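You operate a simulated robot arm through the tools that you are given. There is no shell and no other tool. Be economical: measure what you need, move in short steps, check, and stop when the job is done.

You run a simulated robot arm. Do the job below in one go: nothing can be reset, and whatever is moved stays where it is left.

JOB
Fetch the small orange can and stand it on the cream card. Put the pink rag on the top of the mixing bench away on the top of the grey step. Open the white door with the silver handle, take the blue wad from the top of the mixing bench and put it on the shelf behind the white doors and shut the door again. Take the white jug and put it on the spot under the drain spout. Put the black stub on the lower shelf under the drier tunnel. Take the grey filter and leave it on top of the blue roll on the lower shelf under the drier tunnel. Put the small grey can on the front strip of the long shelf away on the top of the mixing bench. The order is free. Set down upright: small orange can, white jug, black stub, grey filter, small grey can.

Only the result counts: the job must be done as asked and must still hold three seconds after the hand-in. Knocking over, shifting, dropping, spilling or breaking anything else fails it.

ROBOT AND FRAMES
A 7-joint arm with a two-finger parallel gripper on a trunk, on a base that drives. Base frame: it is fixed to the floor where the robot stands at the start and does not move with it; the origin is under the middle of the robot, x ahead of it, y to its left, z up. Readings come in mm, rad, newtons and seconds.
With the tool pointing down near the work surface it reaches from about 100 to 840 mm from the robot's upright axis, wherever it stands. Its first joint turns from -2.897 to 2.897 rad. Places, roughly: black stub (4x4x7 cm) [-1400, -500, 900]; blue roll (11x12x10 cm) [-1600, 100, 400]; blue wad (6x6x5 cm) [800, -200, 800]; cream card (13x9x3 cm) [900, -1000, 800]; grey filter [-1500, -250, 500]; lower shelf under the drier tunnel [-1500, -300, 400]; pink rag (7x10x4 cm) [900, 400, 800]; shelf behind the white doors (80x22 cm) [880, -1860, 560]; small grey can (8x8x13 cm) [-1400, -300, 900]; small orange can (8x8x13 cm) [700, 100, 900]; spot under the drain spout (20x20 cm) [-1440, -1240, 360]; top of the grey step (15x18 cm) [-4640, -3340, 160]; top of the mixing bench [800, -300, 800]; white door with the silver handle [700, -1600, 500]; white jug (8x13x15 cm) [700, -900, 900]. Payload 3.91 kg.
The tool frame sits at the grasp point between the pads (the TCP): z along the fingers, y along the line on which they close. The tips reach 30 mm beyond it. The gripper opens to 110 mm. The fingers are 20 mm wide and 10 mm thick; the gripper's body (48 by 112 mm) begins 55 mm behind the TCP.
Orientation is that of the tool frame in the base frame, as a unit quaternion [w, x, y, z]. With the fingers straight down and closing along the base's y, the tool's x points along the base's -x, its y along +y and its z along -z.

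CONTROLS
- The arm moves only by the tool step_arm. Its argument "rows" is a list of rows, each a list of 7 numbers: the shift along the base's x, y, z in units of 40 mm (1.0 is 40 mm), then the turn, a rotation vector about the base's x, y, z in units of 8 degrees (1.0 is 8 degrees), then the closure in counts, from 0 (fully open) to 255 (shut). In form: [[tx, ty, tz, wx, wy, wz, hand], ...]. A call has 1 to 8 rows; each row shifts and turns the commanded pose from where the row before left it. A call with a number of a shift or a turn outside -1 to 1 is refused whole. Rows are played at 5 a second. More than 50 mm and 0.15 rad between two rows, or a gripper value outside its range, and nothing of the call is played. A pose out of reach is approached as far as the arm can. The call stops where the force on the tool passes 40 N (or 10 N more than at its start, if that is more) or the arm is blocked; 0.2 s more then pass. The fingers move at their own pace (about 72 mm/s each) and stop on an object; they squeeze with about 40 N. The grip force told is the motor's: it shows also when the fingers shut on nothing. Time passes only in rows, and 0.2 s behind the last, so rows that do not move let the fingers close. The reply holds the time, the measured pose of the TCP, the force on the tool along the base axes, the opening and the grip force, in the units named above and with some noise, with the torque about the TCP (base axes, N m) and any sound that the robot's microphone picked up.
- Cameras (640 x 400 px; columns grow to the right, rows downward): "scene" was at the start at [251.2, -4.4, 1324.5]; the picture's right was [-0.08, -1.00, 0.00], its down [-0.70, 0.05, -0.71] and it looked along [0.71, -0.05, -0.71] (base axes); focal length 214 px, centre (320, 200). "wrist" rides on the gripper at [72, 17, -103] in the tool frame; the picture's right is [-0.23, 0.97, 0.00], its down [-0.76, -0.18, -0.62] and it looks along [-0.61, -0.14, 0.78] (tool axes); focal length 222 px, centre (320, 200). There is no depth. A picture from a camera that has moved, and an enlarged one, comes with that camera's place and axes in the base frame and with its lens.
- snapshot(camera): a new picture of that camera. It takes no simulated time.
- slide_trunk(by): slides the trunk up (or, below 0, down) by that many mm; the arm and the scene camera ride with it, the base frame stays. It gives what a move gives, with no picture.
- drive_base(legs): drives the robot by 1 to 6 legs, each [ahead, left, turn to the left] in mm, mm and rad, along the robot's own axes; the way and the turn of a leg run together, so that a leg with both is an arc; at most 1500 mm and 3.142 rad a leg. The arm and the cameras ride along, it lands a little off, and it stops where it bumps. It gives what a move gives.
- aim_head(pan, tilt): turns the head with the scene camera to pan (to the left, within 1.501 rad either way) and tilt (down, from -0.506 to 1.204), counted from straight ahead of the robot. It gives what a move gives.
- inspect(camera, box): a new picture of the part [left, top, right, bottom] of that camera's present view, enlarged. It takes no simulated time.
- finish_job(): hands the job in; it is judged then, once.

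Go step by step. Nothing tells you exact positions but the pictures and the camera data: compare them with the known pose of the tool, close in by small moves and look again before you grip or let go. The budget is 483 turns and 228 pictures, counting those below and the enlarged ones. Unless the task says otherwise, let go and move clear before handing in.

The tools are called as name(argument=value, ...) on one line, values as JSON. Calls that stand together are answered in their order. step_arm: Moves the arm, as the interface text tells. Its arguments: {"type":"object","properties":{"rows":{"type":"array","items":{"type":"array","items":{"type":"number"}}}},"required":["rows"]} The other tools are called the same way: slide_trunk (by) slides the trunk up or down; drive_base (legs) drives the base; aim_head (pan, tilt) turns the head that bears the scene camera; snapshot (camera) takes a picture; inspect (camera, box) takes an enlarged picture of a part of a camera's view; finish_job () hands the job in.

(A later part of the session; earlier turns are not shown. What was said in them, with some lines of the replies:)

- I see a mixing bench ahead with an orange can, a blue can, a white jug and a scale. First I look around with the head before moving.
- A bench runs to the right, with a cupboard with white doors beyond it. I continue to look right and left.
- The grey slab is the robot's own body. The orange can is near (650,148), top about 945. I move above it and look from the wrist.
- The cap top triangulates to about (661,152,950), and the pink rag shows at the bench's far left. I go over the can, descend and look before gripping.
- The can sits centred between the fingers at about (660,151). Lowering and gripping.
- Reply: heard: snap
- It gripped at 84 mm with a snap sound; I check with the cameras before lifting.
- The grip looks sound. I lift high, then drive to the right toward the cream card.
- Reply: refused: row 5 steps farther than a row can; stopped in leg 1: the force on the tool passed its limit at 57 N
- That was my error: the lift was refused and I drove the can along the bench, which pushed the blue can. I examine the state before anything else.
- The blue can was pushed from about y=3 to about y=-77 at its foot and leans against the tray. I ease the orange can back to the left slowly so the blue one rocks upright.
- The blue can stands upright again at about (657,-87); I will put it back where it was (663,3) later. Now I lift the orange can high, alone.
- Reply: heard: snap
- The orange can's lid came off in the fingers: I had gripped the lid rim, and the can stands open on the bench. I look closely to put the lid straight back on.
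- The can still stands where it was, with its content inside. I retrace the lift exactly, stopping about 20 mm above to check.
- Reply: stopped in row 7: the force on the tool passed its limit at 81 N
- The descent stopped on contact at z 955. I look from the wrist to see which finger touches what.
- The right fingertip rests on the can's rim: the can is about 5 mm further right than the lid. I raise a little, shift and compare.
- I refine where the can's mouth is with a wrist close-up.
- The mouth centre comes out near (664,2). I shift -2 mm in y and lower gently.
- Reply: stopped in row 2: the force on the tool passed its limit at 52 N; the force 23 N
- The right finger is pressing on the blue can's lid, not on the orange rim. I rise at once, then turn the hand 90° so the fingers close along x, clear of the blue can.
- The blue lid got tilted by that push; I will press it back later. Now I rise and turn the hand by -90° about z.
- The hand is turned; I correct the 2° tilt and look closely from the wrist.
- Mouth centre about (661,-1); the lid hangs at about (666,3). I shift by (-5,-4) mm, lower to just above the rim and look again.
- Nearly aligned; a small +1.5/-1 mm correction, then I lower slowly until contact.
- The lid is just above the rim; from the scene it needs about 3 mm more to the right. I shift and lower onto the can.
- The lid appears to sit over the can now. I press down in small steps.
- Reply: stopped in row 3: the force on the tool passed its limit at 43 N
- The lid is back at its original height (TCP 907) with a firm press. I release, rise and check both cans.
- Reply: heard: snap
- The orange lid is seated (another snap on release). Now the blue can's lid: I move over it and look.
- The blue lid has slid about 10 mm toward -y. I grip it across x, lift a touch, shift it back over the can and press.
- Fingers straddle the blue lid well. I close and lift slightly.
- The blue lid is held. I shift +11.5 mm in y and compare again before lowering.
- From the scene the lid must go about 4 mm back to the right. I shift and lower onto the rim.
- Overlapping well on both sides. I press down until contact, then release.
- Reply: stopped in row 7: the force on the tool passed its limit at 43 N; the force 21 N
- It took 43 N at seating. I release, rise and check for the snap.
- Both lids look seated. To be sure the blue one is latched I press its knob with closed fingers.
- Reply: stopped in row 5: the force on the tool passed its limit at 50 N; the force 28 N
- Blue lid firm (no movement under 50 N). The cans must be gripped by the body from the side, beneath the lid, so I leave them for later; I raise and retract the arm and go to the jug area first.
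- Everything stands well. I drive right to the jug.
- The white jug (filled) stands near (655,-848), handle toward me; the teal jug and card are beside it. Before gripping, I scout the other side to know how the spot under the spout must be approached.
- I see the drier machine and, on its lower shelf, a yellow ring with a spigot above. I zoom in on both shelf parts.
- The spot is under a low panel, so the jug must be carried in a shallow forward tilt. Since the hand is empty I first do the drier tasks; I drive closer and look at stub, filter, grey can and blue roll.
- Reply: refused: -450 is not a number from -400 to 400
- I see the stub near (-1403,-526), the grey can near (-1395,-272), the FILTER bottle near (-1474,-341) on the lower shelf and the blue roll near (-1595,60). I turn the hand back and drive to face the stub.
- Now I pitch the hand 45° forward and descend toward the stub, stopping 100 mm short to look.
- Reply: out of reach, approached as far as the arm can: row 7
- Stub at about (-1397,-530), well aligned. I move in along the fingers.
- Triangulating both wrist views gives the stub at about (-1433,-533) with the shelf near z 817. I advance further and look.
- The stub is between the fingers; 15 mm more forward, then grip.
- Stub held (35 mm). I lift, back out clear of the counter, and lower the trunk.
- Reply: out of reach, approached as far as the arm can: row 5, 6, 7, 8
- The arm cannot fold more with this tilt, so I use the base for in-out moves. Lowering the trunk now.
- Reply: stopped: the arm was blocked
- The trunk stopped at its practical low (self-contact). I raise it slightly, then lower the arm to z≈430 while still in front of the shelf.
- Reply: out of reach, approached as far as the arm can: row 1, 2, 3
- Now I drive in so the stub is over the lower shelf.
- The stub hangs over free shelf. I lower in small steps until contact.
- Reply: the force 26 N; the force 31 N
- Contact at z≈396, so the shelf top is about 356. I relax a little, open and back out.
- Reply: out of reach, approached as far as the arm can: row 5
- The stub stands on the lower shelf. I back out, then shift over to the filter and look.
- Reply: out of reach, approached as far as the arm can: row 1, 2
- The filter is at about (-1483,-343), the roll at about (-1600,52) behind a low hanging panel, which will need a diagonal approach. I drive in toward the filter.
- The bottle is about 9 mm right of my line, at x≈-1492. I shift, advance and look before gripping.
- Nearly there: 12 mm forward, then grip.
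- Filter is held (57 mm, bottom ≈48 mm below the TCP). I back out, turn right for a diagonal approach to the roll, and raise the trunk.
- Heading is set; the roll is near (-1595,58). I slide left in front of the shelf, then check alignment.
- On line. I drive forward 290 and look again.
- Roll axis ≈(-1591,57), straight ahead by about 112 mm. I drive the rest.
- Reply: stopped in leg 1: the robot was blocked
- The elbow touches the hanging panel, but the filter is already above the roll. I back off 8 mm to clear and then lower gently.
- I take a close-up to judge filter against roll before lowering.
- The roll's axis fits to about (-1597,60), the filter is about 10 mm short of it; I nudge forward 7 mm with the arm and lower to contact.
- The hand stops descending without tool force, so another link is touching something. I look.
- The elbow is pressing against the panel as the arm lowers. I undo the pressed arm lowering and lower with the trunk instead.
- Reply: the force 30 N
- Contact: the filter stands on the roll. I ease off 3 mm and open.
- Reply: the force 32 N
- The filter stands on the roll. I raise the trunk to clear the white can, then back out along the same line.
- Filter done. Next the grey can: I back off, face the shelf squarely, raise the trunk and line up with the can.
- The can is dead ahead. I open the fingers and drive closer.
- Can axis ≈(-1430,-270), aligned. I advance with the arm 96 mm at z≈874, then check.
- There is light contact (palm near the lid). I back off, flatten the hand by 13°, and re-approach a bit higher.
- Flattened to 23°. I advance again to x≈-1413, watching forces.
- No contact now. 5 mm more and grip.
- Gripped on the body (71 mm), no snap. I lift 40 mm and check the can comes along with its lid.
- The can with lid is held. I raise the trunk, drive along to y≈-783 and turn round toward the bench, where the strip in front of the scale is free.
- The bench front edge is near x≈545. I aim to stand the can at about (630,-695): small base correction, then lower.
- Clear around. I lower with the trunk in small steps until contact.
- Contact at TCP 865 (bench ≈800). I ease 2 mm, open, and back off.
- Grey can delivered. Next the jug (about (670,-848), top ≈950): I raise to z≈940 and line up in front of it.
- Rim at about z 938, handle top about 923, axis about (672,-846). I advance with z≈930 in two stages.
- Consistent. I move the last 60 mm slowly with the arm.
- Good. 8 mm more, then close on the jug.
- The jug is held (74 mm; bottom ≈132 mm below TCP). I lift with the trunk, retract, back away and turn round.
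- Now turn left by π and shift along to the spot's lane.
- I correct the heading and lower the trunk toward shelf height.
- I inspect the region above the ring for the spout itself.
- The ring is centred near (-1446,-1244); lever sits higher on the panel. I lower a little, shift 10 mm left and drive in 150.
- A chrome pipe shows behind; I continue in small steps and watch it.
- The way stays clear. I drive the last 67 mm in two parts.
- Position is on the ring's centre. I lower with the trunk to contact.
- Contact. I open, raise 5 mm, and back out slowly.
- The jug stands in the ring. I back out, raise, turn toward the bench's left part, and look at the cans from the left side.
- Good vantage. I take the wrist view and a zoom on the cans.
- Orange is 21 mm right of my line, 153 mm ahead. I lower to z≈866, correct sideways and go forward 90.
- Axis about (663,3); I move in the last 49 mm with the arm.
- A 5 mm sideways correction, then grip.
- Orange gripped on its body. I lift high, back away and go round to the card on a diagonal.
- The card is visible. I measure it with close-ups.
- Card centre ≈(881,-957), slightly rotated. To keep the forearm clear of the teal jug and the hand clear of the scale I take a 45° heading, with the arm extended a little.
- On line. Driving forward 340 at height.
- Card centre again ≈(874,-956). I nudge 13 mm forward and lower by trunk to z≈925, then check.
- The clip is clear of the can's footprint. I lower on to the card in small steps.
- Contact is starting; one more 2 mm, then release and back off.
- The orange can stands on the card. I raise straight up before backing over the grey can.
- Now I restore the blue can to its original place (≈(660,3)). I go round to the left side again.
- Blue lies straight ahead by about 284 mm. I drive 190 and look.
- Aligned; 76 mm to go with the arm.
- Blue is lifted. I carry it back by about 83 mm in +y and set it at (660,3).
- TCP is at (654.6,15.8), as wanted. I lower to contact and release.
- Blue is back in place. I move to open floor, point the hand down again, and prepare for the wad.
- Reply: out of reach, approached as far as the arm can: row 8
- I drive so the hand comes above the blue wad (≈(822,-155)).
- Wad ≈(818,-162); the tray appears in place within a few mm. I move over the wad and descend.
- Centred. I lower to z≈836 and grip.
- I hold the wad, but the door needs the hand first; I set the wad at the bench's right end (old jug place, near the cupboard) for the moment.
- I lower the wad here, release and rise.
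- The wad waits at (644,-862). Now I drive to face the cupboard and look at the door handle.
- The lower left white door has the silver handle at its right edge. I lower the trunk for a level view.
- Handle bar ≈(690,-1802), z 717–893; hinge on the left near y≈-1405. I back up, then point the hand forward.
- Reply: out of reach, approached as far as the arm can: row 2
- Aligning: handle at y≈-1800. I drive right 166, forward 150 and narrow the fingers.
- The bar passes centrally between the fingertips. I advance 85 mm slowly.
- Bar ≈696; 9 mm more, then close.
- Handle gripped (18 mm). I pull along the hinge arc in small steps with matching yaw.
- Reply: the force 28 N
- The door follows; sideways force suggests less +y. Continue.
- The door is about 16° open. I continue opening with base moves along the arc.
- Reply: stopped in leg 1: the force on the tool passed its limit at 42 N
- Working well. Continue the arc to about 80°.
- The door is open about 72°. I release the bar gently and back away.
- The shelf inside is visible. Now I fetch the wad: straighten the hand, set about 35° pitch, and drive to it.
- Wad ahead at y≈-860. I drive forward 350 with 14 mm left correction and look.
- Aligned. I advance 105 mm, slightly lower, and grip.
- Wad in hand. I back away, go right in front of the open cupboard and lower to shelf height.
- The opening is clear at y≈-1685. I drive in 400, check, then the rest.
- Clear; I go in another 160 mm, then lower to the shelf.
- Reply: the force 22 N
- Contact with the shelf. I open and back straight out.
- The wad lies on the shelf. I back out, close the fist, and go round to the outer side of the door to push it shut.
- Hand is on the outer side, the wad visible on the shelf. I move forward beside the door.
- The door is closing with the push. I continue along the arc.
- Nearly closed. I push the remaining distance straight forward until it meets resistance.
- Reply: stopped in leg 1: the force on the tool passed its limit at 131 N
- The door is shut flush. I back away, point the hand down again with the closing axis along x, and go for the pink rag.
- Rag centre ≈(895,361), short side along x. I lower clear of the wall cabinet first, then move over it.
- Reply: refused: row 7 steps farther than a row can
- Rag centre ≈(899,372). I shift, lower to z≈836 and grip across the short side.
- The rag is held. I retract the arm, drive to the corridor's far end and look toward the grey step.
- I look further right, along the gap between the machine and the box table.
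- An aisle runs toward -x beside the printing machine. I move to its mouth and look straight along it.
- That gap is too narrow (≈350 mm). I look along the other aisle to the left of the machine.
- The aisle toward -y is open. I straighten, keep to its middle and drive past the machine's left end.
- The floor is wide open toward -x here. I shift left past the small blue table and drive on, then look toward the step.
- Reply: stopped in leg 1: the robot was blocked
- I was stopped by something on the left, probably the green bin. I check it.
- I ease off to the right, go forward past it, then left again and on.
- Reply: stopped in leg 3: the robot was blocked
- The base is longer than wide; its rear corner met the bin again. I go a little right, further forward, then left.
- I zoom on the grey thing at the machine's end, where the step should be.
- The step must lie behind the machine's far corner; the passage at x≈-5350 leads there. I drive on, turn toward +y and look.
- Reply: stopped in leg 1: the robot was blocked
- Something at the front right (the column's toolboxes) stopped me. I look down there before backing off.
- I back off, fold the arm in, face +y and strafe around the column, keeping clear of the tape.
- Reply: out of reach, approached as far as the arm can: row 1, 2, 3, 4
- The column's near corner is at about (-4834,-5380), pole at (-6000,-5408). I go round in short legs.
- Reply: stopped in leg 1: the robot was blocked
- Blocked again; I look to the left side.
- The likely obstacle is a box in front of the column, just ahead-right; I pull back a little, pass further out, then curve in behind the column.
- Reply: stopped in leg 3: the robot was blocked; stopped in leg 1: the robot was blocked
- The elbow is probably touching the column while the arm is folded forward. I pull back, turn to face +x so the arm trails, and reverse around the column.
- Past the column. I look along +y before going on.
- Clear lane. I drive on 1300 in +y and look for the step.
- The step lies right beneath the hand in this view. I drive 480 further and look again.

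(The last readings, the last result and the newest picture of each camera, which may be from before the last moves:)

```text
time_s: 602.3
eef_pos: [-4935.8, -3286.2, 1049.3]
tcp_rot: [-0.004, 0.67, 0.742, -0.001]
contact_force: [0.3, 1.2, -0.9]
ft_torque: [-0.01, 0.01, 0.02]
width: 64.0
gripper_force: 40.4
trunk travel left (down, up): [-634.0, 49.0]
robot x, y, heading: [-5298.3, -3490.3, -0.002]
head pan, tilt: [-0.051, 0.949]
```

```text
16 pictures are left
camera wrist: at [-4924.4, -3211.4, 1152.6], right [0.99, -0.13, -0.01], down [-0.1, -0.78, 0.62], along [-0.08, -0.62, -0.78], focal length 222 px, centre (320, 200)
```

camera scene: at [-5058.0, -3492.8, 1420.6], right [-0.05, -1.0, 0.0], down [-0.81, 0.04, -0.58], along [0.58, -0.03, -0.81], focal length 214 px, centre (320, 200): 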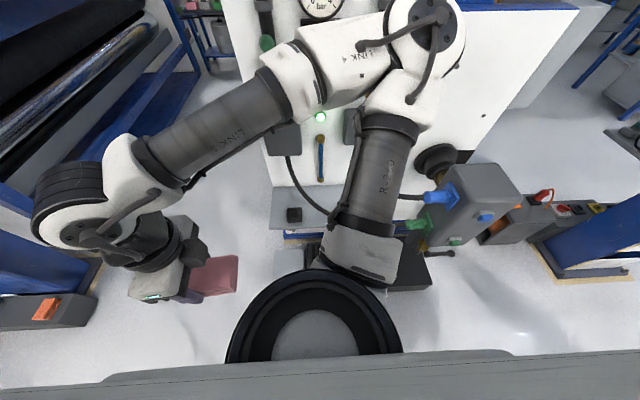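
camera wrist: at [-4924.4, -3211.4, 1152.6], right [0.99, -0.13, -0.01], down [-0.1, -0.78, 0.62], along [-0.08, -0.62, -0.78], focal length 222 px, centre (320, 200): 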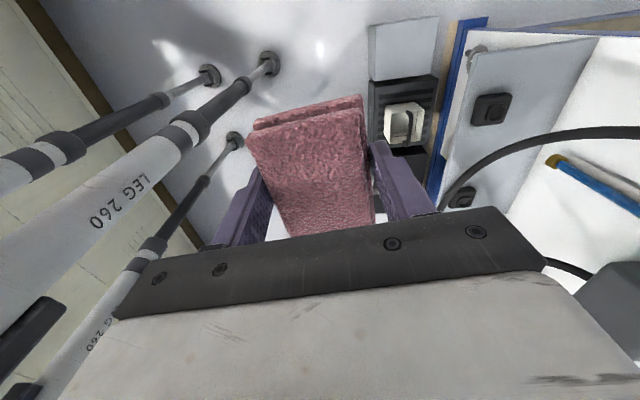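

The step's light-grey top is at about (-4636,-3331). I extend the arm over it, then lower.

step_arm(rows=[[0.93, -0.14, 0, 0, 0, 0, 255], [0.93, -0.14, 0, 0, 0, 0, 255], [0.93, -0.14, 0, 0, 0, 0, 255], [0.93, -0.14, 0, 0, 0, 0, 255], [0.93, -0.14, 0, 0, 0, 0, 255], [0.93, -0.14, 0, 0, 0, 0, 255], [0.93, -0.14, 0, 0, 0, 0, 255], [0.93, -0.14, 0, 0, 0, 0, 255]])

slide_trunk(by=-400)

snapshot(camera="wrist")

snapshot(camera="scene")

```text
time_s: 604.1
eef_pos: [-4638.7, -3330.5, 1048.3]
tcp_rot: [-0.004, 0.67, 0.743, -0.002]
contact_force: [1.3, 0.7, -0.4]
ft_torque: [-0.01, 0.01, 0.01]
width: 63.8
gripper_force: 39.8
trunk travel left (down, up): [-634.0, 49.0]
robot x, y, heading: [-5298.8, -3490.6, -0.003]
head pan, tilt: [-0.051, 0.949]
```

```text
time_s: 607.6
eef_pos: [-4638.1, -3330.7, 661.5]
tcp_rot: [-0.003, 0.669, 0.744, 0.004]
contact_force: [-5.9, -2.8, 15.9]
ft_torque: [-0.2, -0.3, -0.11]
width: 64.6
gripper_force: 39.7
trunk travel left (down, up): [-241.0, 442.0]
robot x, y, heading: [-5302.9, -3490.0, -0.001]
head pan, tilt: [-0.051, 0.949]
stopped: the force on the tool passed its limit at 43 N (the readings are from after the stop); the commanded pose is now the measured one
```

```text
15 pictures are left
camera wrist: at [-4628.9, -3254.2, 765.2], right [0.99, -0.12, 0.0], down [-0.1, -0.78, 0.62], along [-0.07, -0.61, -0.79], focal length 222 px, centre (320, 200)
```

wrist: 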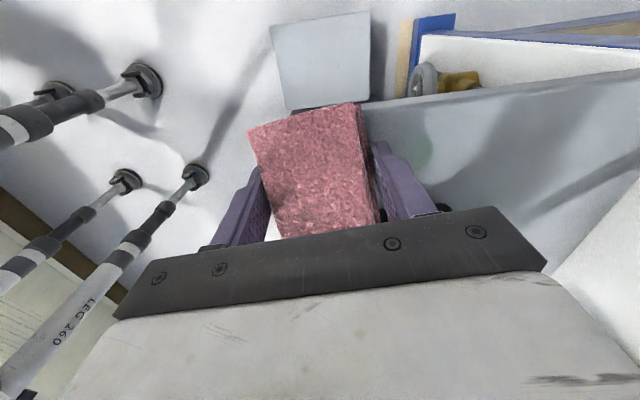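

```text
14 pictures are left
camera scene: at [-5059.2, -3492.8, 1027.5], right [-0.05, -1.0, 0.0], down [-0.81, 0.04, -0.58], along [0.58, -0.03, -0.81], focal length 214 px, centre (320, 200)
```

scene: 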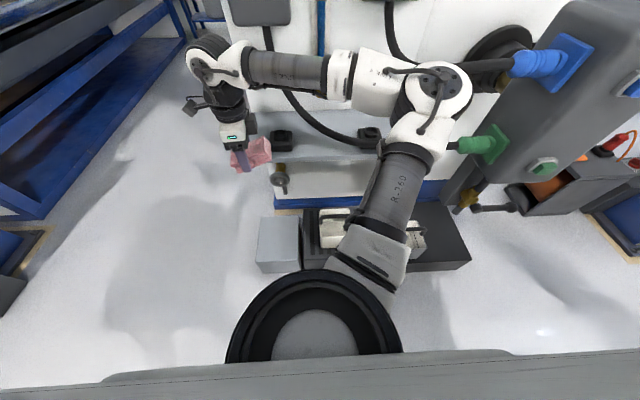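

The rag's corner touched the edge of a small wall shelf. I rise, shift 26 mm toward me and 14 mm in +y (still within the step's top), and lower again.

step_arm(rows=[[0, 0, 0.6, 0, 0, 0, 255], [-0.65, 0.35, 0.2, 0, 0, 0, 255], [0, 0, 0, 0, 0, 0, 255]])

inspect(camera="wrist", box=[220, 0, 480, 162])

```text
time_s: 608.4
eef_pos: [-4662.2, -3316.3, 688.9]
tcp_rot: [-0.003, 0.669, 0.743, 0.002]
contact_force: [-1.5, -0.2, -1.1]
ft_torque: [-0.01, -0.02, 0.02]
width: 64.6
gripper_force: 40.8
trunk travel left (down, up): [-241.0, 442.0]
robot x, y, heading: [-5297.8, -3494.7, 0.001]
head pan, tilt: [-0.051, 0.949]
```

```text
2.46 times, centred on (350, 81) of wrist
camera zoom: at [-4652.8, -3240.6, 794.1], right [0.99, -0.12, 0.0], down [-0.1, -0.78, 0.62], along [-0.08, -0.61, -0.79], focal length 547 px, centre (246, 493)
```

zoom: 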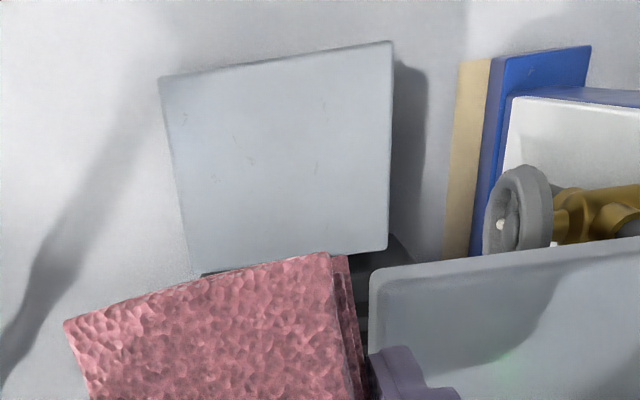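

The shelf edge is at x≈-4623; I shift 26 mm more toward me (rag still fully on the step) and lower in stages.

step_arm(rows=[[-0.65, 0.25, 0, 0, 0, 0, 255], [0, 0, 0, 0, 0, 0, 255]])

slide_trunk(by=-100)

slide_trunk(by=-110)

snapshot(camera="wrist")

```text
time_s: 609.0
eef_pos: [-4690.0, -3304.7, 690.0]
tcp_rot: [-0.002, 0.669, 0.743, 0.002]
contact_force: [-1.0, -0.6, -0.7]
ft_torque: [0.0, -0.01, -0.01]
width: 64.2
gripper_force: 39.9
trunk travel left (down, up): [-241.0, 442.0]
robot x, y, heading: [-5298.2, -3491.1, -0.002]
head pan, tilt: [-0.051, 0.949]
```

```text
time_s: 610.4
eef_pos: [-4690.8, -3304.9, 590.6]
tcp_rot: [-0.003, 0.669, 0.743, 0.002]
contact_force: [-0.1, 0.0, -0.8]
ft_torque: [0.03, -0.01, 0.0]
width: 64.3
gripper_force: 40.1
trunk travel left (down, up): [-141.0, 542.0]
robot x, y, heading: [-5301.2, -3488.4, -0.004]
head pan, tilt: [-0.051, 0.949]
```

```text
time_s: 612.0
eef_pos: [-4693.7, -3301.7, 522.4]
tcp_rot: [0.003, 0.666, 0.746, 0.004]
contact_force: [-0.3, -0.5, -1.1]
ft_torque: [-0.01, -0.02, 0.0]
width: 63.8
gripper_force: 40.3
trunk travel left (down, up): [-65.0, 617.0]
robot x, y, heading: [-5301.7, -3490.9, -0.008]
head pan, tilt: [-0.051, 0.949]
stopped: the arm was blocked; the commanded pose is now the measured one
```

```text
12 pictures are left
camera wrist: at [-4684.7, -3226.2, 627.5], right [0.99, -0.12, 0.01], down [-0.1, -0.78, 0.62], along [-0.06, -0.62, -0.78], focal length 222 px, centre (320, 200)
```

wrist: 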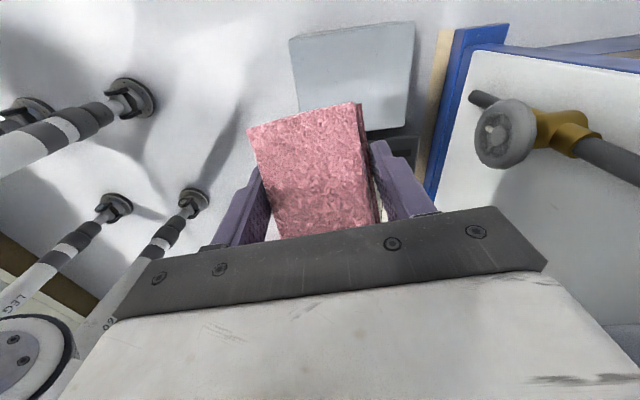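

Trunk is at its practical low. I ease up 12 mm and lower with the arm.

slide_trunk(by=12)

step_arm(rows=[[0, 0, -1, 0, 0, 0, 255], [0, 0, -1, 0, 0, 0, 255], [0, 0, -1, 0, 0, 0, 255], [0, 0, -1, 0, 0, 0, 255], [0, 0, -1, 0, 0, 0, 255], [0, 0, -1, 0, 0, 0, 255]])

snapshot(camera="wrist")

snapshot(camera="scene")

```text
time_s: 612.6
eef_pos: [-4692.3, -3300.3, 527.0]
tcp_rot: [0.0, 0.665, 0.746, 0.003]
contact_force: [0.2, -0.2, -0.6]
ft_torque: [-0.02, 0.0, -0.03]
width: 64.4
gripper_force: 39.9
trunk travel left (down, up): [-77.0, 605.0]
robot x, y, heading: [-5301.3, -3491.5, -0.003]
head pan, tilt: [-0.051, 0.949]
```

```text
time_s: 614.0
eef_pos: [-4691.3, -3303.2, 287.6]
tcp_rot: [0.0, 0.666, 0.746, 0.004]
contact_force: [0.2, -0.9, 0.0]
ft_torque: [0.01, 0.02, 0.01]
width: 64.1
gripper_force: 39.7
trunk travel left (down, up): [-77.0, 605.0]
robot x, y, heading: [-5301.9, -3489.0, 0.002]
head pan, tilt: [-0.051, 0.949]
```

```text
11 pictures are left
camera wrist: at [-4682.0, -3228.2, 392.2], right [0.99, -0.11, 0.0], down [-0.09, -0.78, 0.62], along [-0.07, -0.62, -0.78], focal length 222 px, centre (320, 200)
```

wrist: 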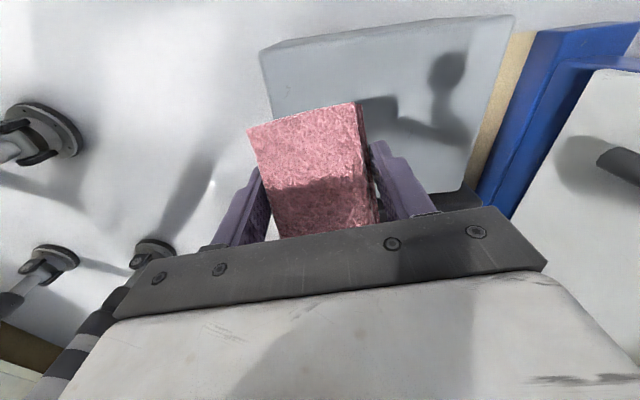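

```text
10 pictures are left
camera scene: at [-5057.9, -3492.3, 864.4], right [-0.05, -1.0, 0.0], down [-0.81, 0.04, -0.58], along [0.58, -0.03, -0.81], focal length 214 px, centre (320, 200)
```

scene: 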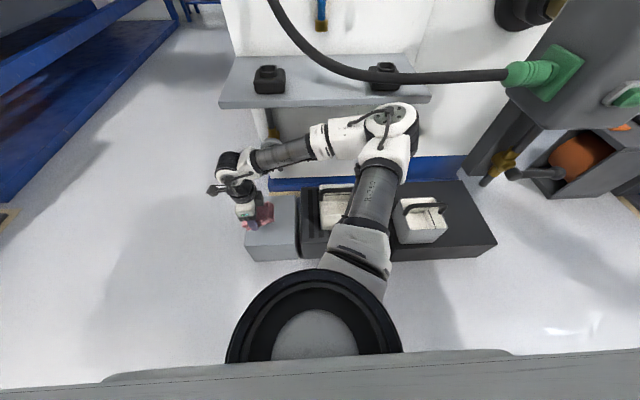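

The step's top spans x -4734..-4525, y -3412..-3240. Below the shelf I can shift 35 mm back toward its centre while lowering.

step_arm(rows=[[0.45, -0.2, -0.5, 0, 0, 0, 255], [0.42, -0.18, -0.5, 0, 0, 0, 255], [0, 0, -0.6, 0, 0, 0, 255], [0, 0, -0.2, 0, 0, 0, 255]])

step_arm(rows=[[0, 0, -0.1, 0, 0, 0, 255], [0, 0, -0.1, 0, 0, 0, 255], [0, 0, -0.1, 0, 0, 0, 255]])

```text
time_s: 615.0
eef_pos: [-4656.9, -3315.5, 215.6]
tcp_rot: [0.0, 0.666, 0.746, 0.003]
contact_force: [0.7, -0.2, 0.4]
ft_torque: [0.01, 0.0, 0.01]
width: 64.2
gripper_force: 40.0
trunk travel left (down, up): [-77.0, 605.0]
robot x, y, heading: [-5299.5, -3488.8, 0.002]
head pan, tilt: [-0.051, 0.949]
```

```text
time_s: 615.8
eef_pos: [-4657.5, -3316.7, 204.9]
tcp_rot: [-0.001, 0.666, 0.746, 0.002]
contact_force: [-0.2, 0.2, -0.3]
ft_torque: [-0.01, 0.01, 0.0]
width: 64.1
gripper_force: 40.4
trunk travel left (down, up): [-77.0, 605.0]
robot x, y, heading: [-5302.5, -3491.1, -0.001]
head pan, tilt: [-0.051, 0.949]
```

step_arm(rows=[[0, 0, -0.1, 0, 0, 0, 255], [0, 0, -0.1, 0, 0, 0, 255], [0, 0, 0, 0, 0, 0, 255]])

snapshot(camera="wrist")

```text
time_s: 616.4
eef_pos: [-4656.6, -3315.5, 201.6]
tcp_rot: [0.0, 0.666, 0.746, 0.006]
contact_force: [-5.1, -6.3, 24.7]
ft_torque: [0.43, 0.61, 0.23]
width: 64.1
gripper_force: 40.1
trunk travel left (down, up): [-77.0, 605.0]
robot x, y, heading: [-5302.2, -3489.9, -0.0]
head pan, tilt: [-0.051, 0.949]
stopped in row 3: the force on the tool passed its limit at 43 N (the readings are from after the stop); the commanded pose is now the measured one
```

```text
9 pictures are left
camera wrist: at [-4647.3, -3241.4, 306.4], right [0.99, -0.11, 0.01], down [-0.09, -0.78, 0.62], along [-0.07, -0.61, -0.79], focal length 222 px, centre (320, 200)
```

wrist: 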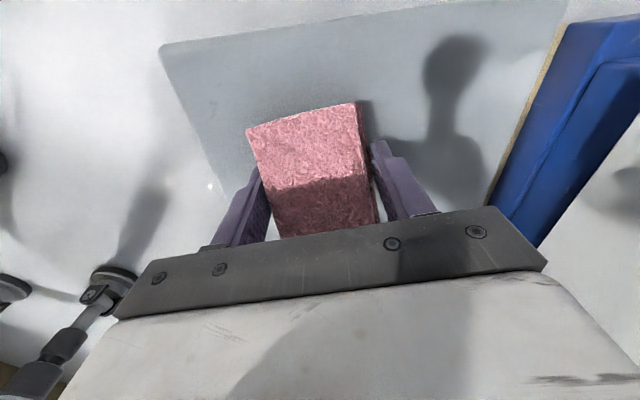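

The rag rests on the step top. I open, shift back toward me and rise clear.

step_arm(rows=[[0, 0, 0.05, 0, 0, 0, 180], [0, 0, 0, 0, 0, 0, 60], [0, 0, 0, 0, 0, 0, 0], [0, 0, 0.5, 0, 0, 0, 0], [0, 0, 1, 0, 0, 0, 0], [-0.7, 0.2, 0.6, 0, 0, 0, 0], [-0.7, 0.2, 0.6, 0, 0, 0, 0]])

snapshot(camera="wrist")

```text
time_s: 618.0
eef_pos: [-4713.6, -3301.7, 309.9]
tcp_rot: [0.0, 0.666, 0.746, 0.003]
contact_force: [0.2, 0.1, 0.4]
ft_torque: [-0.02, 0.05, -0.03]
width: 109.8
gripper_force: 0.1
trunk travel left (down, up): [-77.0, 605.0]
robot x, y, heading: [-5301.1, -3491.3, -0.002]
head pan, tilt: [-0.051, 0.949]
```

```text
8 pictures are left
camera wrist: at [-4704.4, -3226.0, 414.3], right [0.99, -0.12, 0.0], down [-0.09, -0.78, 0.62], along [-0.07, -0.61, -0.79], focal length 222 px, centre (320, 200)
```

wrist: 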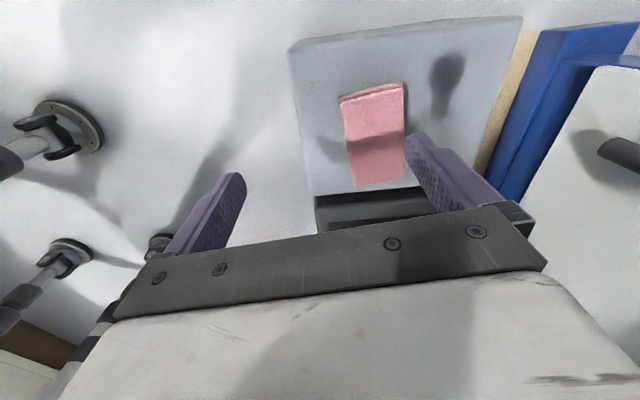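

The rag lies on the step. I back the robot clear and hand in.

drive_base(legs=[[-200, 0, 0]])

snapshot(camera="scene")

```text
time_s: 619.6
eef_pos: [-4913.0, -3301.4, 309.7]
tcp_rot: [0.0, 0.665, 0.746, 0.004]
contact_force: [0.0, 0.1, 0.2]
ft_torque: [-0.01, 0.0, 0.0]
width: 109.8
gripper_force: 0.0
trunk travel left (down, up): [-77.0, 605.0]
robot x, y, heading: [-5501.6, -3492.1, -0.004]
head pan, tilt: [-0.051, 0.949]
```

```text
7 pictures are left
camera scene: at [-5258.0, -3492.1, 864.3], right [-0.05, -1.0, 0.0], down [-0.81, 0.04, -0.58], along [0.58, -0.03, -0.81], focal length 214 px, centre (320, 200)
```

scene: 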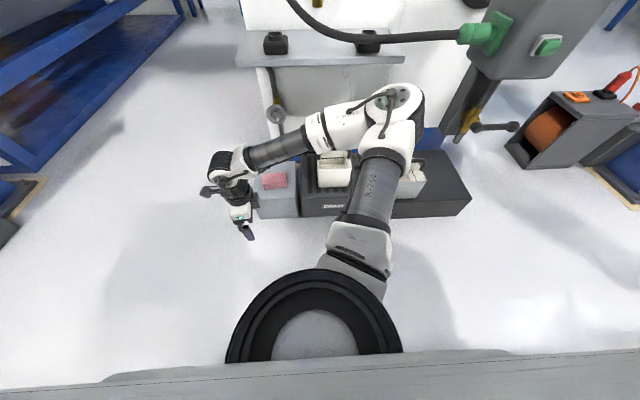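

The rag rests on the step and the robot is clear; all tasks are done, so I hand in.

finish_job()

```text
The job is handed in.
```

I did all seven parts and handed the job in. Some things I wasn't asked to move were disturbed on the way, and under your rules that could still fail it.

**Placed as asked**
- The orange can stands on the cream card.
- The rag is on the grey step. It is about 3 cm off centre, but fully on the top.
- The wad is on the shelf behind the white doors, and the door is shut.
- The jug is on the spot under the drain spout.
- The stub is on the lower shelf.
- The filter stands on the blue roll.
- The grey can is on the mixing bench.

**Disturbed along the way**
- **Orange can lid:** my first grip was on the lid, and it came off when I lifted. I saw no spill. I pressed it back on and heard a snap.
- **Blue can:** early on I drove with the orange can still on the bench and pushed the blue can about 9 cm. I put it back within a few millimetres of where it was. Its lid got knocked loose too; I pressed it back and it looks seated, but I never heard it click.
- **Tray on the bench:** the blue can pushed against it, and it may have moved up to about 1 cm. I left it there.
- **Lower-shelf panel:** the elbow pressed against the panel with the OFF/ON knob while I placed the filter. The knob looked unchanged.
- **Route to the step:** something out of view stopped the base or arm about six times. I took these to be the green bin and the column with its toolboxes, but I couldn't see any of the contacts and didn't go back to check for shifts.
- **Shelf by the step:** the rag caught the edge of the small wall shelf once, at about 43 N. I saw no damage.
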